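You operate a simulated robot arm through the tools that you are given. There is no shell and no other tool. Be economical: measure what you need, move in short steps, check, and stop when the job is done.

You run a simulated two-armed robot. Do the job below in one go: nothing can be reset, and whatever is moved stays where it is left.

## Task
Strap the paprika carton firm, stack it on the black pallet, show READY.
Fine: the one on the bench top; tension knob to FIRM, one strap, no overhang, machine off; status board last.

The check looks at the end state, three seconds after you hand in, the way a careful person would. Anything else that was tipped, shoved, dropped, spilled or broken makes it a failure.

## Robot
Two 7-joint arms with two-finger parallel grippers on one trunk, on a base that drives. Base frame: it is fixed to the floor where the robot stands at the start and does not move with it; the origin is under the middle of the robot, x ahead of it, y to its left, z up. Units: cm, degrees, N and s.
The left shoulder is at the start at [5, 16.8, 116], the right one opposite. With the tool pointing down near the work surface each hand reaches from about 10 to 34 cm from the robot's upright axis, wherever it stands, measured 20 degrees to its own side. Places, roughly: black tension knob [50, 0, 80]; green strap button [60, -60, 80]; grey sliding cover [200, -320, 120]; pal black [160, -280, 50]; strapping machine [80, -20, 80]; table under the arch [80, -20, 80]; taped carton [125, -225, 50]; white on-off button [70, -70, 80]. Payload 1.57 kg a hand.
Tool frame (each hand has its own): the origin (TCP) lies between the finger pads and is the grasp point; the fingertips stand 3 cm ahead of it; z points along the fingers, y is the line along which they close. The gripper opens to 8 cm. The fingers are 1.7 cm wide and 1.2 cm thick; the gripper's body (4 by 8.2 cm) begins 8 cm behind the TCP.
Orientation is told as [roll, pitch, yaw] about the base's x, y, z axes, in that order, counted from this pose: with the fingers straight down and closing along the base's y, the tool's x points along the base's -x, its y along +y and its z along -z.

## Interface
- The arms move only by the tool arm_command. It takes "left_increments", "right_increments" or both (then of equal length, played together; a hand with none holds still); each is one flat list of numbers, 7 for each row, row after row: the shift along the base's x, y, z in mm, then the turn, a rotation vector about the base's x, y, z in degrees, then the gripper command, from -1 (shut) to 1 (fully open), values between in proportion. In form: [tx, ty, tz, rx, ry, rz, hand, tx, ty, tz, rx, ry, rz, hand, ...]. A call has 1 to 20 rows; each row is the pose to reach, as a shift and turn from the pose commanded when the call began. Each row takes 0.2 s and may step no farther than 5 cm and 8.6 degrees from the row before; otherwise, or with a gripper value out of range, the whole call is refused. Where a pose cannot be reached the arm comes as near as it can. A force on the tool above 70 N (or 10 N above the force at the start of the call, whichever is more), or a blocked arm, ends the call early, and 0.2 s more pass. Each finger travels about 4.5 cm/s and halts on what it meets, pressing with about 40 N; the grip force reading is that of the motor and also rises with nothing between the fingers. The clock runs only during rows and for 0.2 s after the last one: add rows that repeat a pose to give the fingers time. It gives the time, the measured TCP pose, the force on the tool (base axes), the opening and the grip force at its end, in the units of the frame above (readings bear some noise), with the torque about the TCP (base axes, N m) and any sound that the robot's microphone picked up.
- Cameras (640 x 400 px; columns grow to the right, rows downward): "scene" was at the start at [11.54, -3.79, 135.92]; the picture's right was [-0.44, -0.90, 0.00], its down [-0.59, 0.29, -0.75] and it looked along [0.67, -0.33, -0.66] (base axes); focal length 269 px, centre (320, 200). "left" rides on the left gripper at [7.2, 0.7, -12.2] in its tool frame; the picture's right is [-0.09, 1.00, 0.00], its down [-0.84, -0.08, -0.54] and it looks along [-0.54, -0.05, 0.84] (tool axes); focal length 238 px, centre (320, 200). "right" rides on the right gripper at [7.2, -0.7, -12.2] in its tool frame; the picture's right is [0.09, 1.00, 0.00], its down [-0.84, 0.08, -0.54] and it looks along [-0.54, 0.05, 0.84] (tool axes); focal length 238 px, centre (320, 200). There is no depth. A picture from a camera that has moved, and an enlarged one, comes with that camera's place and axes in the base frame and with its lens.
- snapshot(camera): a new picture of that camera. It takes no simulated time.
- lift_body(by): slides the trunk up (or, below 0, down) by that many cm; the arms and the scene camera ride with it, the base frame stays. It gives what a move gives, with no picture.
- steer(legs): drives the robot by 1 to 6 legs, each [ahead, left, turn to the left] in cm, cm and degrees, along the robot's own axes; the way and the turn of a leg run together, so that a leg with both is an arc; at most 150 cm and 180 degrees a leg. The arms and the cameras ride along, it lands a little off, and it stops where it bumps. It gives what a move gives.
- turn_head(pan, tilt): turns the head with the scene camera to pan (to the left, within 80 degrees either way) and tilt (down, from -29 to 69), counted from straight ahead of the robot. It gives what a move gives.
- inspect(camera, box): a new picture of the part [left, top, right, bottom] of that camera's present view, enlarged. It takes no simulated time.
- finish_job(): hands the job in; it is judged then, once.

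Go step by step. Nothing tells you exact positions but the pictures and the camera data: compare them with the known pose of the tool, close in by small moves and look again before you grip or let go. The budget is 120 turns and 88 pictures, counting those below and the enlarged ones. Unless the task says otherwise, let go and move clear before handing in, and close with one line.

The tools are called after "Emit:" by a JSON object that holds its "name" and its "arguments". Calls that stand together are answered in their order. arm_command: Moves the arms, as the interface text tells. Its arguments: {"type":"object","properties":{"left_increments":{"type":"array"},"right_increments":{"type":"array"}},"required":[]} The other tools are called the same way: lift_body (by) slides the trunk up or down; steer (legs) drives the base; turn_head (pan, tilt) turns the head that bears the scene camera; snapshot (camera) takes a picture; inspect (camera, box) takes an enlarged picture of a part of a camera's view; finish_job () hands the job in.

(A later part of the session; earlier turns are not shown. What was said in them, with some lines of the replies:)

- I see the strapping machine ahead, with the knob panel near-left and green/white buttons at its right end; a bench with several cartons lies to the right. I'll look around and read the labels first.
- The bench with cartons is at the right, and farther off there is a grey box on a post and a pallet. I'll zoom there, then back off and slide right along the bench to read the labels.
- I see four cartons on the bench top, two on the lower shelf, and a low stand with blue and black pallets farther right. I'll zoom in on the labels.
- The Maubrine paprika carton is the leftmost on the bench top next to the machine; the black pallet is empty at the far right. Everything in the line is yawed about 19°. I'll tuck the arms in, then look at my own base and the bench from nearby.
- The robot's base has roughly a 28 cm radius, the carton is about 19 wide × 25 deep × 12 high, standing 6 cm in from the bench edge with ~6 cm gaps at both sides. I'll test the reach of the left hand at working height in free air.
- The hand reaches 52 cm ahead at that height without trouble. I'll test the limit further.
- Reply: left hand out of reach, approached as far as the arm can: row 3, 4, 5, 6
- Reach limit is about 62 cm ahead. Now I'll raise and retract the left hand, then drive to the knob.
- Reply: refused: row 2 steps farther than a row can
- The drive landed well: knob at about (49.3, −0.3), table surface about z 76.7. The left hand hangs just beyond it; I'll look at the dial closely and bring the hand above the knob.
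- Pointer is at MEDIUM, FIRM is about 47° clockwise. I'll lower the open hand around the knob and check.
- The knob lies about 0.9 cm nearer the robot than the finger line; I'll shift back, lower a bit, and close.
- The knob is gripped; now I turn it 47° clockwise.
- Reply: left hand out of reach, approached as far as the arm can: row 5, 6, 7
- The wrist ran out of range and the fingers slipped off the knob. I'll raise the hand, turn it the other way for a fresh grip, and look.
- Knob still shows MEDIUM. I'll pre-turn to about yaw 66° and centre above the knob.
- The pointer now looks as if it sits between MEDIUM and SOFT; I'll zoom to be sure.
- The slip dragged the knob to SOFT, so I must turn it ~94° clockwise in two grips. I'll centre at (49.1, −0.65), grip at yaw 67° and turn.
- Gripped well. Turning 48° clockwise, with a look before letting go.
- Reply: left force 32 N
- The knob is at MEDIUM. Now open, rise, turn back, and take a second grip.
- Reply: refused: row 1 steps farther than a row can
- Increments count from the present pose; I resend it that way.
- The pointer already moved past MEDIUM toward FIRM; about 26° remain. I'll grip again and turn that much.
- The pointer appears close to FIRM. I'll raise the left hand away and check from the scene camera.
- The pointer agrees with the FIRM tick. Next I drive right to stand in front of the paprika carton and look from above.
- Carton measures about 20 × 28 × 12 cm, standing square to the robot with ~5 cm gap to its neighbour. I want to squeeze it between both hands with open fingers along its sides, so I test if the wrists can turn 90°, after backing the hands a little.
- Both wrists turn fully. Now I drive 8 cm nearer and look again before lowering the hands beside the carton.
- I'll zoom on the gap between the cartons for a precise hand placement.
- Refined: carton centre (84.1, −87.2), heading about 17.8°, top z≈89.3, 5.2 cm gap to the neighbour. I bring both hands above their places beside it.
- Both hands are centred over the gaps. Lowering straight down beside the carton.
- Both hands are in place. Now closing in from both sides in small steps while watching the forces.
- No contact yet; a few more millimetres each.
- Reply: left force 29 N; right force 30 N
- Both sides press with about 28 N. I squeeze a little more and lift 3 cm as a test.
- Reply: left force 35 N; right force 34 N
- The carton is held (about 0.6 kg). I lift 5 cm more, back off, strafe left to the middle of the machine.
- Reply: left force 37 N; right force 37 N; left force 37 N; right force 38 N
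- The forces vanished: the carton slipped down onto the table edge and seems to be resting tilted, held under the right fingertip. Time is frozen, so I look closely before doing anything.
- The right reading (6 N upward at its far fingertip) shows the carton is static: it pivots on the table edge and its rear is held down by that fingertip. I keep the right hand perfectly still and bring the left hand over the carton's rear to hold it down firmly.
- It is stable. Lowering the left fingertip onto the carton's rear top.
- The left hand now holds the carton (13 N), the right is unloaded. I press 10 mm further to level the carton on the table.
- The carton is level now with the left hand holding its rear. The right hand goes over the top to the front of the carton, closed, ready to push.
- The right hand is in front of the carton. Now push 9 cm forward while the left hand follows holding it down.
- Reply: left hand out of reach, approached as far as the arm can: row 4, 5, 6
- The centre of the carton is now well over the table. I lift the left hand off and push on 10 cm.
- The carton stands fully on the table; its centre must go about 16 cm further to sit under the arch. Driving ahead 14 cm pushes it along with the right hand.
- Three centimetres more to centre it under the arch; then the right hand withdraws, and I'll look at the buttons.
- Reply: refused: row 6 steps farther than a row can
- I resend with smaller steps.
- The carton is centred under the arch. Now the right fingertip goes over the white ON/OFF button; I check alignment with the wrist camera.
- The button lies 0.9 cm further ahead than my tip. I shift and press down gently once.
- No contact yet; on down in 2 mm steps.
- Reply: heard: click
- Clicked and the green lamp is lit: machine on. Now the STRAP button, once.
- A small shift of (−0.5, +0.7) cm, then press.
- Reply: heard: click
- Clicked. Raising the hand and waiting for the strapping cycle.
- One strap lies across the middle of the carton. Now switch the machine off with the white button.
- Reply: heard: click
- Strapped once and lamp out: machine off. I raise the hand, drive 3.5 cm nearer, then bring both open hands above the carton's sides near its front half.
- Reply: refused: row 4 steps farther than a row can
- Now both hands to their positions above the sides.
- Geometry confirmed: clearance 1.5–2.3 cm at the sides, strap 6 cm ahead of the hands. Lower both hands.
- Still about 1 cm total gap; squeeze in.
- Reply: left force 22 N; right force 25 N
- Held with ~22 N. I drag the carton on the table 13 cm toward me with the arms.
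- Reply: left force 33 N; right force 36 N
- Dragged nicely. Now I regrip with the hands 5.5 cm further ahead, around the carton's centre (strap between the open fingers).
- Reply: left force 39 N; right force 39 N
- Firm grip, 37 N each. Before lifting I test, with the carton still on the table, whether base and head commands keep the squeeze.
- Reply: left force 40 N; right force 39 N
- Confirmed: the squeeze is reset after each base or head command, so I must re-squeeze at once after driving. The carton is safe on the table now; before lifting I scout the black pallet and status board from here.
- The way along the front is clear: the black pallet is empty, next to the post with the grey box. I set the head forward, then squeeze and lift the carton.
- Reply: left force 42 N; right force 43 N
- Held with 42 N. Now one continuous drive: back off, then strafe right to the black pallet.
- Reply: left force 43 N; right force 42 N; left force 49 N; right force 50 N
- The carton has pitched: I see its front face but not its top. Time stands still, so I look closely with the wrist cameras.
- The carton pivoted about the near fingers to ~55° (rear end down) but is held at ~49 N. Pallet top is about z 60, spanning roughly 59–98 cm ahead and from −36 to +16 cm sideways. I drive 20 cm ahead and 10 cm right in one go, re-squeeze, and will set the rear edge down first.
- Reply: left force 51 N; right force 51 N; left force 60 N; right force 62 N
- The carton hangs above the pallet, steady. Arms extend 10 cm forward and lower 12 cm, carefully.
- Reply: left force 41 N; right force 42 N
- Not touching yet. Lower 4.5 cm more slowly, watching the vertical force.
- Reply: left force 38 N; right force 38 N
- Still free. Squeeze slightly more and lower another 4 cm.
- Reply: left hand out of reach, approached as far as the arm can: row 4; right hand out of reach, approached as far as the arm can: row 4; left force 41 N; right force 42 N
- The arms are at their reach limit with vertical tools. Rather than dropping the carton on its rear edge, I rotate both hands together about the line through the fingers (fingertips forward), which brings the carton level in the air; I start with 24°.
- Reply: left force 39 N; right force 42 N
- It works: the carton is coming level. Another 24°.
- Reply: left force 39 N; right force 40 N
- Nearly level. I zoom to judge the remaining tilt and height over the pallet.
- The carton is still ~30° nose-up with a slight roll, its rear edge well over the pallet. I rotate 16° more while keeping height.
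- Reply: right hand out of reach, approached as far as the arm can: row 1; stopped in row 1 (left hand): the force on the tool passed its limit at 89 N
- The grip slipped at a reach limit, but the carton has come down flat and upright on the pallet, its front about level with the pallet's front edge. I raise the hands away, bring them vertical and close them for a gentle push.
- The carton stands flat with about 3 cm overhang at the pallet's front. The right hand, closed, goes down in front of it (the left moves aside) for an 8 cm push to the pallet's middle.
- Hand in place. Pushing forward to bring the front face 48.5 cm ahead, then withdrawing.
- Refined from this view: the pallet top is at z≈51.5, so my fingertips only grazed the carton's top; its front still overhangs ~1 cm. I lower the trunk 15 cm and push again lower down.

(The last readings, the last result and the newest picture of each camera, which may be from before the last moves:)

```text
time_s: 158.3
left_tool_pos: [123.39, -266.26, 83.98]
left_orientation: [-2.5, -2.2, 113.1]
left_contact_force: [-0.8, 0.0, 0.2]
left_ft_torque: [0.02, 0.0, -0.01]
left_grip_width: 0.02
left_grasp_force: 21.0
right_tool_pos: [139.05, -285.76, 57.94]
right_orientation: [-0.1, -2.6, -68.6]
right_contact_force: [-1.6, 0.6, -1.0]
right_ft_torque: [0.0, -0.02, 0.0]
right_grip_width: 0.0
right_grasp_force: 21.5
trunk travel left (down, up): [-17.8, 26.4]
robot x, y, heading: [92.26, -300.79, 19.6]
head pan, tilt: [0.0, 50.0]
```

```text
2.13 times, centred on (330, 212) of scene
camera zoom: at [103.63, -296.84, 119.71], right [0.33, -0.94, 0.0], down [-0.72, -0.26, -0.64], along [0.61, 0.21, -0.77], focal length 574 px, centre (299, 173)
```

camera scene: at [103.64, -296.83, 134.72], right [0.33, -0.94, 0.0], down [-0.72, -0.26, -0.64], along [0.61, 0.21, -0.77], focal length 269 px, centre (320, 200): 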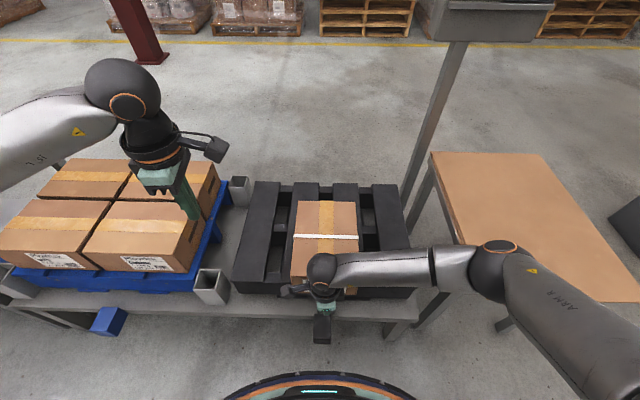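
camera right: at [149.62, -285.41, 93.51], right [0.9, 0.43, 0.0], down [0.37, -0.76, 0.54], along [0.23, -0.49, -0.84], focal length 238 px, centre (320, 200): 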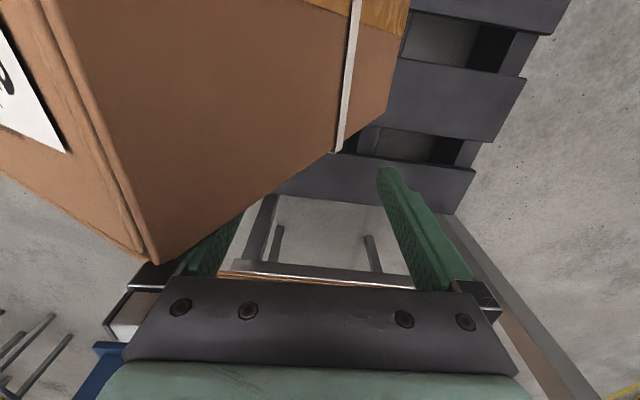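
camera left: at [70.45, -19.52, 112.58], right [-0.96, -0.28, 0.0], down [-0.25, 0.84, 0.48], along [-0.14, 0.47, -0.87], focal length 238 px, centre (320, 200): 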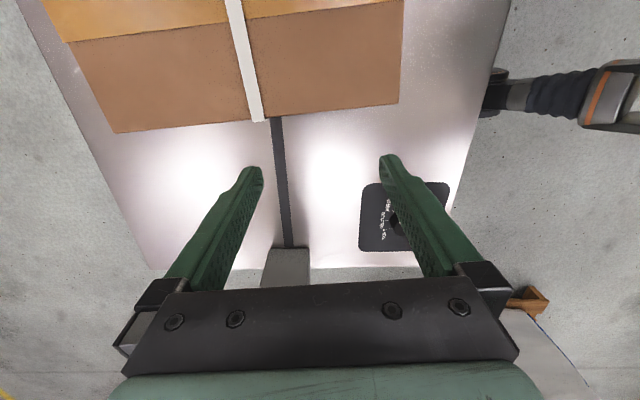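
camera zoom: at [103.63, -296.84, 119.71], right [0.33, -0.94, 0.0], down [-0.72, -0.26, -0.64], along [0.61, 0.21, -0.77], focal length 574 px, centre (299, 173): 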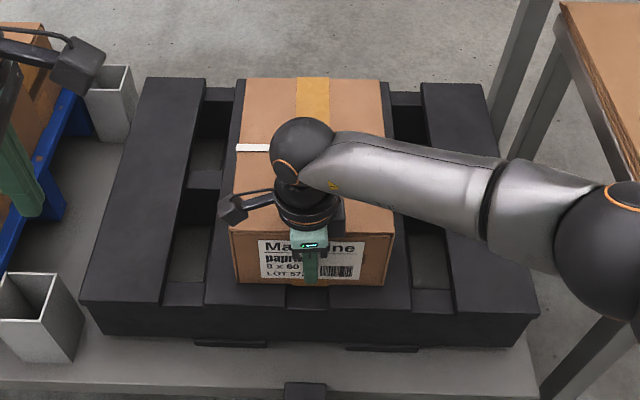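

Now it slides: front is 3 cm inside the pallet edge. Five more centimetres to centre it, then withdraw.

Emit:
{"name": "arm_command", "arguments": {"right_increments": [16, 6, 0, 0, 0, 0, -1, 32, 11, 0, 0, 0, 0, -1, 47, 17, 0, 0, 0, 0, -1, 47, 17, 0, 0, 0, 0, -1, 10, 4, 0, 0, 0, 0, -1, -35, -12, 0, 0, 0, 0, -1, -75, -27, 20, 0, 0, 0, -1, -90, -35, 65, 0, 0, 0, -1, -90, -50, 110, 0, 0, 0, -1, -90, -90, 130, 0, 0, 0, -1, -90, -130, 150, 0, 0, 0, -1]}}

Emit:
{"name": "turn_head", "arguments": {"pan": -20, "tilt": 28}}

Emit:
{"name": "snapshot", "arguments": {"camera": "scene"}}

```text
time_s: 160.7
left_tool_pos: [123.31, -266.2, 83.92]
left_orientation: [-2.4, -2.3, 113.1]
left_contact_force: [-0.6, 1.0, 0.9]
left_ft_torque: [-0.04, 0.0, 0.0]
left_grip_width: 0.0
left_grasp_force: 21.1
right_tool_pos: [130.12, -298.81, 73.17]
right_orientation: [-0.2, -2.4, -68.5]
right_contact_force: [0.6, -0.4, -0.1]
right_ft_torque: [0.03, -0.03, -0.02]
right_grip_width: 0.0
right_grasp_force: 21.5
trunk travel left (down, up): [-17.8, 26.4]
robot x, y, heading: [92.43, -300.58, 19.3]
head pan, tilt: [0.0, 50.0]
```

```text
time_s: 161.6
left_tool_pos: [123.32, -266.3, 84.09]
left_orientation: [-2.5, -2.2, 113.2]
left_contact_force: [-0.3, -0.2, -0.8]
left_ft_torque: [0.02, 0.02, -0.02]
left_grip_width: 0.0
left_grasp_force: 22.0
right_tool_pos: [130.02, -298.72, 73.13]
right_orientation: [-0.2, -2.5, -68.6]
right_contact_force: [0.8, -0.4, 0.3]
right_ft_torque: [-0.03, -0.01, -0.03]
right_grip_width: 0.0
right_grasp_force: 21.0
trunk travel left (down, up): [-17.8, 26.4]
robot x, y, heading: [92.67, -300.49, 19.6]
head pan, tilt: [-20.0, 28.0]
```

```text
8 pictures are left
camera scene: at [105.5, -299.48, 122.98], right [-0.01, -1.0, 0.0], down [-0.47, 0.0, -0.88], along [0.88, -0.01, -0.47], focal length 269 px, centre (320, 200)
```

scene: 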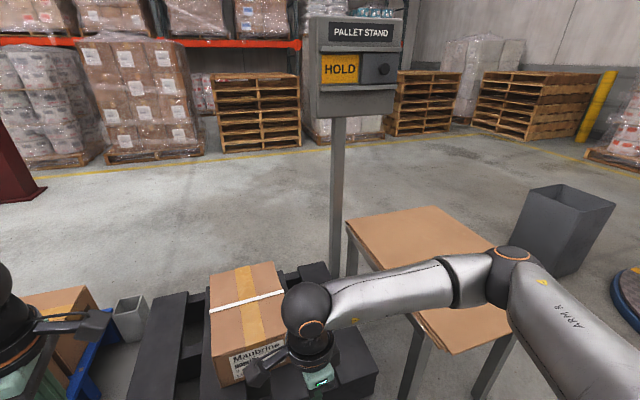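

The carton is centred on the pallet. The status board reads HOLD with a grey sliding cover (knob at about (200, −320, 119.5)) hiding the right half, READY presumably beneath. It stands behind a small table, so I raise the trunk and drive round the table to its right side, facing along the board.

Emit:
{"name": "lift_body", "arguments": {"by": 22}}

Emit:
{"name": "inspect", "arguments": {"camera": "scene", "box": [290, 0, 430, 130]}}

Emit:
{"name": "steer", "arguments": {"legs": [[-8, 0, 0], [0, -118, 0], [88, 0, 0], [0, 0, 90]]}}

```text
time_s: 163.9
left_tool_pos: [123.36, -266.4, 106.0]
left_orientation: [-2.5, -2.2, 113.1]
left_contact_force: [-0.7, 0.1, -0.6]
left_ft_torque: [0.03, 0.03, 0.0]
left_grip_width: 0.0
left_grasp_force: 21.6
right_tool_pos: [130.1, -298.78, 95.21]
right_orientation: [-0.1, -2.5, -68.3]
right_contact_force: [-0.2, 0.0, 0.2]
right_ft_torque: [0.01, 0.03, -0.01]
right_grip_width: 0.0
right_grasp_force: 21.3
trunk travel left (down, up): [-39.8, 4.4]
robot x, y, heading: [92.79, -300.57, 19.2]
head pan, tilt: [-20.0, 28.0]
```

```text
3.08 times, centred on (360, 65) of scene
camera zoom: at [105.51, -299.48, 144.98], right [-0.01, -1.0, 0.0], down [-0.47, 0.0, -0.88], along [0.88, -0.01, -0.47], focal length 828 px, centre (197, 615)
```

zoom: 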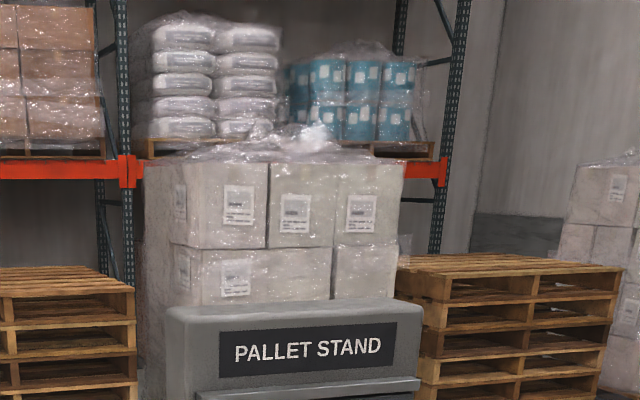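

```text
time_s: 183.2
left_tool_pos: [173.04, -354.29, 105.95]
left_orientation: [-2.4, -2.2, -157.5]
left_contact_force: [-0.5, -0.2, 0.5]
left_ft_torque: [-0.01, 0.01, -0.02]
left_grip_width: 0.0
left_grasp_force: 21.4
right_tool_pos: [205.75, -347.96, 95.19]
right_orientation: [-0.1, -2.5, 20.9]
right_contact_force: [-0.7, 0.6, -0.1]
right_ft_torque: [0.02, 0.0, -0.01]
right_grip_width: 0.0
right_grasp_force: 21.9
trunk travel left (down, up): [-39.8, 4.4]
robot x, y, heading: [207.31, -385.59, 108.8]
head pan, tilt: [-20.0, 28.0]
```

I've arrived on the right of the board, facing along it; the knob should be 65 cm ahead and 12 cm to the right. I look.

Emit:
{"name": "turn_head", "arguments": {"pan": -12, "tilt": 30}}

Emit:
{"name": "snapshot", "arguments": {"camera": "scene"}}

```text
time_s: 183.9
left_tool_pos: [172.96, -354.24, 106.06]
left_orientation: [-2.6, -2.1, -157.5]
left_contact_force: [-0.5, 0.2, 0.5]
left_ft_torque: [0.0, -0.03, 0.0]
left_grip_width: 0.01
left_grasp_force: 21.1
right_tool_pos: [205.68, -347.88, 95.26]
right_orientation: [-0.1, -2.5, 20.9]
right_contact_force: [0.3, 0.3, 0.3]
right_ft_torque: [-0.04, 0.01, -0.01]
right_grip_width: 0.0
right_grasp_force: 20.4
trunk travel left (down, up): [-39.8, 4.4]
robot x, y, heading: [207.17, -385.83, 108.9]
head pan, tilt: [-12.0, 30.0]
```

```text
6 pictures are left
camera scene: at [204.69, -372.73, 144.67], right [0.99, 0.12, 0.0], down [0.06, -0.5, -0.87], along [-0.1, 0.86, -0.5], focal length 269 px, centre (320, 200)
```

scene: 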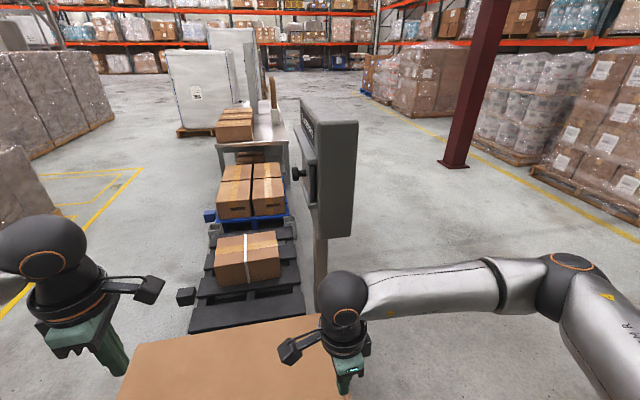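

I see the board edge-on; its knob sticks out ~3 cm at about (194.2, −319.6, 119.6), and the carton sits well inside the black pallet. I turn the right hand to point forward and bring its tip ~4 cm short of the knob's near side.

Emit:
{"name": "arm_command", "arguments": {"right_increments": [0, 0, 22, 7.76, 2.66, 0, -1, 0, 0, 44, 15.5, 5.31, 0, -1, 0, 0, 66, 23.3, 7.97, 0, -1, -11, 26, 88, 31, 10.6, 0, -1, -22, 53, 110, 38.8, 13.3, 0, -1, -34, 79, 132, 46.5, 15.9, 0, -1, -45, 106, 154, 54.3, 18.6, 0, -1, -56, 132, 177, 62.1, 21.3, 0, -1, -67, 159, 199, 69.8, 23.9, 0, -1, -79, 185, 221, 77.6, 26.6, 0, -1, -90, 205, 243, 85.1, 29.2, 0, -1, -90, 205, 243, 85.1, 29.2, 0, -1]}}

Emit:
{"name": "inspect", "arguments": {"camera": "scene", "box": [230, 90, 430, 230]}}

```text
time_s: 186.5
left_tool_pos: [173.09, -354.17, 105.91]
left_orientation: [-2.4, -2.3, -157.6]
left_contact_force: [-0.6, -0.2, 0.3]
left_ft_torque: [-0.03, -0.02, -0.03]
left_grip_width: 0.0
left_grasp_force: 21.2
right_tool_pos: [196.76, -327.44, 119.39]
right_orientation: [90.0, -2.0, 16.5]
right_contact_force: [0.4, -1.3, -0.7]
right_ft_torque: [0.01, 0.02, 0.01]
right_grip_width: 0.01
right_grasp_force: 21.6
trunk travel left (down, up): [-39.8, 4.4]
robot x, y, heading: [206.65, -385.36, 108.9]
head pan, tilt: [-12.0, 30.0]
```

```text
2.86 times, centred on (330, 160) of scene
camera zoom: at [204.74, -372.7, 144.67], right [0.99, 0.12, 0.0], down [0.06, -0.5, -0.87], along [-0.1, 0.86, -0.5], focal length 768 px, centre (291, 314)
```

zoom: 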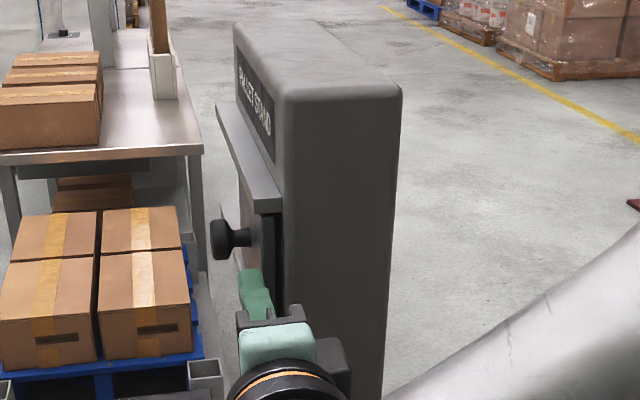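

The finger is lined up just beside the knob; I shift 6 mm outward and push along the board, 12 cm in small steps.

Emit:
{"name": "arm_command", "arguments": {"right_increments": [-5.6, -2, 0, 0, 0, 0, -1, -10.6, 12, 0, 0, 0, 0, -1, -15.7, 26, 0, 0, 0, 0, -1, -20.7, 40, 0, 0, 0, 0, -1, -25.7, 54, 0, 0, 0, 0, -1, -30.7, 68, 0, 0, 0, 0, -1, -35.7, 82, 0, 0, 0, 0, -1, -40.8, 96.7, 0, 0, 0, 0, -1, -45.8, 111, 0, 0, 0, 0, -1]}}

Emit:
{"name": "inspect", "arguments": {"camera": "scene", "box": [230, 90, 430, 230]}}

```text
time_s: 188.5
left_tool_pos: [173.48, -355.02, 106.44]
left_orientation: [-3.0, -2.3, -157.8]
left_contact_force: [0.2, -0.2, -0.2]
left_ft_torque: [0.04, 0.03, 0.0]
left_grip_width: 0.01
left_grasp_force: 21.6
right_tool_pos: [192.84, -318.24, 119.32]
right_orientation: [89.8, -2.0, 16.4]
right_contact_force: [24.4, -44.1, 7.8]
right_ft_torque: [0.18, -0.08, -0.97]
right_grip_width: 0.01
right_grasp_force: 21.2
trunk travel left (down, up): [-39.8, 4.4]
robot x, y, heading: [207.12, -385.47, 108.6]
head pan, tilt: [-12.0, 30.0]
stopped in row 9 (right hand): the force on the tool passed its limit at 86 N (the readings are from after the stop); the commanded pose is now the measured one
```

```text
2.86 times, centred on (330, 160) of scene
camera zoom: at [205.3, -373.84, 144.81], right [0.99, 0.12, 0.0], down [0.05, -0.49, -0.87], along [-0.1, 0.86, -0.49], focal length 768 px, centre (291, 314)
```

zoom: 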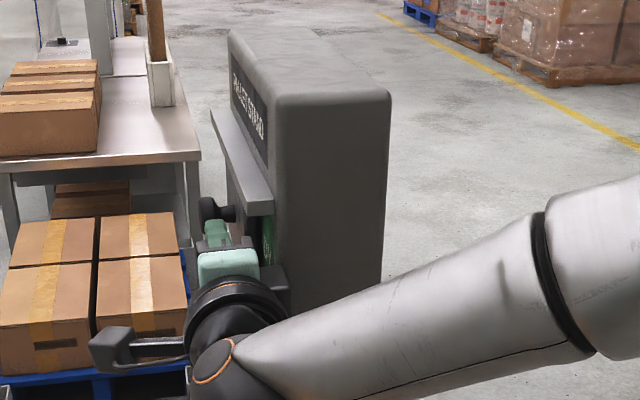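

The cover moved about 6–7 cm and green shows behind it, but the gripper's body now meets the board's edge. I back off, yaw the hand 14° so that its body clears, and drive 4 cm nearer for reach.

Emit:
{"name": "arm_command", "arguments": {"right_increments": [10, -28, 0, 0, 0, 0, -1, 20, -56, 0, 0, 0, 0, -1, 13, -57, 0, 0, 0, -7, -1, 6, -58, 0, 0, 0, -14, -1, 6, -58, 0, 0, 0, -14, -1]}}

Emit:
{"name": "steer", "arguments": {"legs": [[4, 0, 0]]}}

```text
time_s: 189.7
left_tool_pos: [173.19, -354.28, 105.99]
left_orientation: [-2.5, -2.2, -157.6]
left_contact_force: [-0.2, 0.1, 0.0]
left_ft_torque: [0.01, 0.0, 0.0]
left_grip_width: 0.0
left_grasp_force: 21.4
right_tool_pos: [192.93, -323.18, 118.7]
right_orientation: [89.1, -2.0, 2.4]
right_contact_force: [0.0, -0.2, 0.4]
right_ft_torque: [-0.01, -0.02, 0.04]
right_grip_width: 0.01
right_grasp_force: 21.6
trunk travel left (down, up): [-39.8, 4.4]
robot x, y, heading: [207.47, -385.46, 108.5]
head pan, tilt: [-12.0, 30.0]
```

```text
time_s: 190.5
left_tool_pos: [171.75, -350.51, 105.98]
left_orientation: [-2.5, -2.4, -157.7]
left_contact_force: [0.4, 0.4, -0.3]
left_ft_torque: [0.01, 0.01, -0.04]
left_grip_width: 0.02
left_grasp_force: 21.0
right_tool_pos: [191.68, -319.24, 118.62]
right_orientation: [89.1, -2.0, 2.6]
right_contact_force: [-0.4, 0.5, -0.3]
right_ft_torque: [0.05, -0.02, -0.03]
right_grip_width: 0.03
right_grasp_force: 21.4
trunk travel left (down, up): [-39.8, 4.4]
robot x, y, heading: [205.76, -381.52, 108.4]
head pan, tilt: [-12.0, 30.0]
```

Now I push again in 1 cm steps until the cover reaches its stop.

Emit:
{"name": "arm_command", "arguments": {"right_increments": [2.8, 1, 8, 0, 0, 0, -1, -0.6, 10.4, 8, 0, 0, 0, -1, -3.9, 19.8, 8, 0, 0, 0, -1, -7.3, 29.3, 8, 0, 0, 0, -1, -10.6, 38.7, 8, 0, 0, 0, -1, -14, 48.1, 8, 0, 0, 0, -1, -17.4, 57.5, 8, 0, 0, 0, -1, -20.7, 66.9, 8, 0, 0, 0, -1, -24, 76.4, 8, 0, 0, 0, -1]}}

Emit:
{"name": "inspect", "arguments": {"camera": "scene", "box": [230, 90, 430, 230]}}

```text
time_s: 192.5
left_tool_pos: [171.88, -350.57, 106.0]
left_orientation: [-2.4, -2.2, -157.7]
left_contact_force: [0.5, -0.2, 0.6]
left_ft_torque: [-0.03, 0.02, -0.03]
left_grip_width: 0.01
left_grasp_force: 21.2
right_tool_pos: [189.24, -311.66, 119.36]
right_orientation: [89.2, -2.0, 2.7]
right_contact_force: [-0.1, 0.2, -1.4]
right_ft_torque: [-0.02, 0.0, -0.05]
right_grip_width: 0.0
right_grasp_force: 21.6
trunk travel left (down, up): [-39.8, 4.4]
robot x, y, heading: [205.61, -381.42, 108.9]
head pan, tilt: [-12.0, 30.0]
```

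```text
2.86 times, centred on (330, 160) of scene
camera zoom: at [203.47, -369.09, 144.67], right [0.99, 0.12, 0.0], down [0.06, -0.5, -0.87], along [-0.1, 0.86, -0.5], focal length 768 px, centre (291, 314)
```

zoom: 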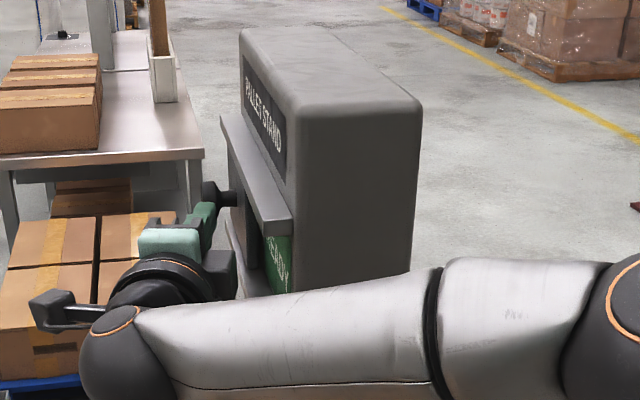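

READY now shows in green. I push a little more to make sure the cover is at its stop.

Emit:
{"name": "arm_command", "arguments": {"right_increments": [-1.7, 4.7, 0, 0, 0, 0, -1, -3.4, 9.4, 0, 0, 0, 0, -1, -5, 14.1, 0, 0, 0, 0, -1, -6.7, 18.8, 0, 0, 0, 0, -1]}}

```text
time_s: 193.3
left_tool_pos: [172.14, -351.35, 106.31]
left_orientation: [-2.9, -2.2, -157.7]
left_contact_force: [0.0, -0.6, 1.2]
left_ft_torque: [0.0, 0.0, 0.02]
left_grip_width: 0.0
left_grasp_force: 20.8
right_tool_pos: [189.07, -311.64, 119.62]
right_orientation: [88.9, -1.9, 2.3]
right_contact_force: [18.5, -35.7, 4.4]
right_ft_torque: [0.3, 0.07, -0.42]
right_grip_width: 0.02
right_grasp_force: 21.5
trunk travel left (down, up): [-39.8, 4.4]
robot x, y, heading: [206.1, -382.06, 108.8]
head pan, tilt: [-12.0, 30.0]
stopped in row 3 (right hand): the force on the tool passed its limit at 75 N (the readings are from after the stop); the commanded pose is now the measured one
```

The cover is against its stop. I withdraw the hand and check the pallet and the board.

Emit:
{"name": "arm_command", "arguments": {"right_increments": [-5, -6, 0, 0, 0, 0, -1, 4, -50, 0, 0, 0, 0, -1, 14, -95, 0, 0, 0, 0, -1, 28, -140, 0, 0, 0, 0, -1, 42, -185, 0, 0, 0, 0, -1, 56, -215, 0, 0, 0, 0, -1]}}

Emit:
{"name": "steer", "arguments": {"legs": [[-15, 45, 0]]}}

Emit:
{"name": "turn_head", "arguments": {"pan": -30, "tilt": 30}}

Emit:
{"name": "snapshot", "arguments": {"camera": "scene"}}

```text
time_s: 194.7
left_tool_pos: [171.88, -350.79, 105.84]
left_orientation: [-2.6, -2.1, -157.7]
left_contact_force: [-0.4, -0.8, -0.1]
left_ft_torque: [-0.02, -0.02, 0.02]
left_grip_width: 0.0
left_grasp_force: 21.8
right_tool_pos: [194.29, -332.61, 119.06]
right_orientation: [88.5, -2.1, 2.4]
right_contact_force: [-0.7, -0.1, 0.0]
right_ft_torque: [-0.03, 0.04, -0.01]
right_grip_width: 0.0
right_grasp_force: 21.4
trunk travel left (down, up): [-39.8, 4.4]
robot x, y, heading: [206.26, -381.87, 109.0]
head pan, tilt: [-12.0, 30.0]
```

```text
time_s: 199.2
left_tool_pos: [133.96, -379.51, 106.01]
left_orientation: [-2.5, -2.2, -157.7]
left_contact_force: [0.0, 0.1, 0.1]
left_ft_torque: [-0.01, 0.0, -0.01]
left_grip_width: 0.0
left_grasp_force: 21.1
right_tool_pos: [156.37, -361.31, 119.07]
right_orientation: [88.6, -2.0, 2.5]
right_contact_force: [0.5, -0.3, -0.3]
right_ft_torque: [-0.01, -0.02, 0.01]
right_grip_width: 0.0
right_grasp_force: 20.8
trunk travel left (down, up): [-39.8, 4.4]
robot x, y, heading: [167.98, -410.92, 108.6]
head pan, tilt: [-12.0, 30.0]
```

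```text
time_s: 200.0
left_tool_pos: [134.02, -379.54, 106.04]
left_orientation: [-2.5, -2.2, -157.7]
left_contact_force: [-0.6, -1.3, -0.9]
left_ft_torque: [-0.01, -0.01, 0.0]
left_grip_width: 0.02
left_grasp_force: 21.3
right_tool_pos: [156.17, -361.36, 119.03]
right_orientation: [88.5, -2.1, 2.5]
right_contact_force: [0.5, -0.3, 0.4]
right_ft_torque: [0.04, 0.02, -0.02]
right_grip_width: 0.01
right_grasp_force: 21.0
trunk travel left (down, up): [-39.8, 4.4]
robot x, y, heading: [167.89, -410.71, 108.8]
head pan, tilt: [-30.0, 30.0]
```

```text
2 pictures are left
camera scene: at [168.5, -398.15, 144.67], right [0.98, -0.19, 0.0], down [-0.1, -0.49, -0.87], along [0.17, 0.85, -0.5], focal length 269 px, centre (320, 200)
```

scene: 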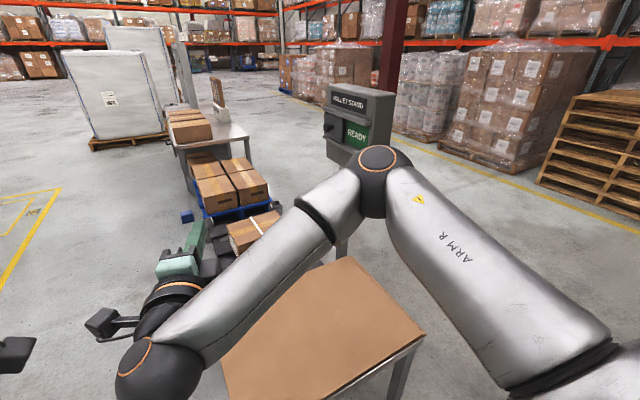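

READY is displayed. One last zoom on the carton and board.

Emit:
{"name": "inspect", "arguments": {"camera": "scene", "box": [150, 80, 410, 260]}}

```text
2.22 times, centred on (280, 170) of scene
camera zoom: at [168.5, -398.15, 144.67], right [0.98, -0.19, 0.0], down [-0.1, -0.49, -0.87], along [0.17, 0.85, -0.5], focal length 598 px, centre (409, 267)
```

zoom: 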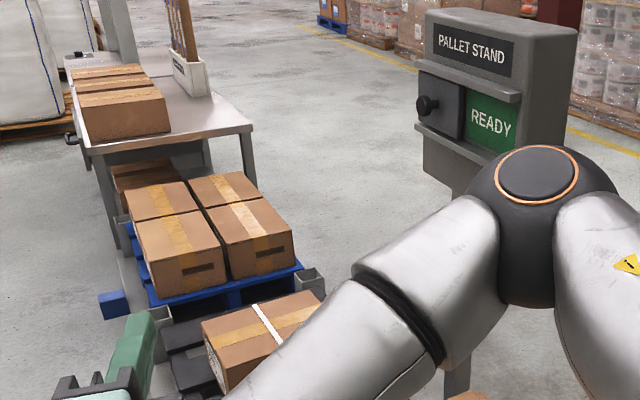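

The board shows READY with HOLD fully covered. The strapped carton sits flat on the black pallet, the machine is off, and both hands are clear, so I'm handing in.

Emit:
{"name": "finish_job", "arguments": {}}

```text
The job is handed in.
```

The Maubrine paprika carton from the bench top has one strap, put on with the knob at FIRM. It sits flat on the black pallet with no overhang that I could measure; the machine is off and the status board shows READY. On the way the carton slipped from my grip twice: once onto the edge of the machine table before strapping, and once a short drop onto the pallet; I saw no damage to it.
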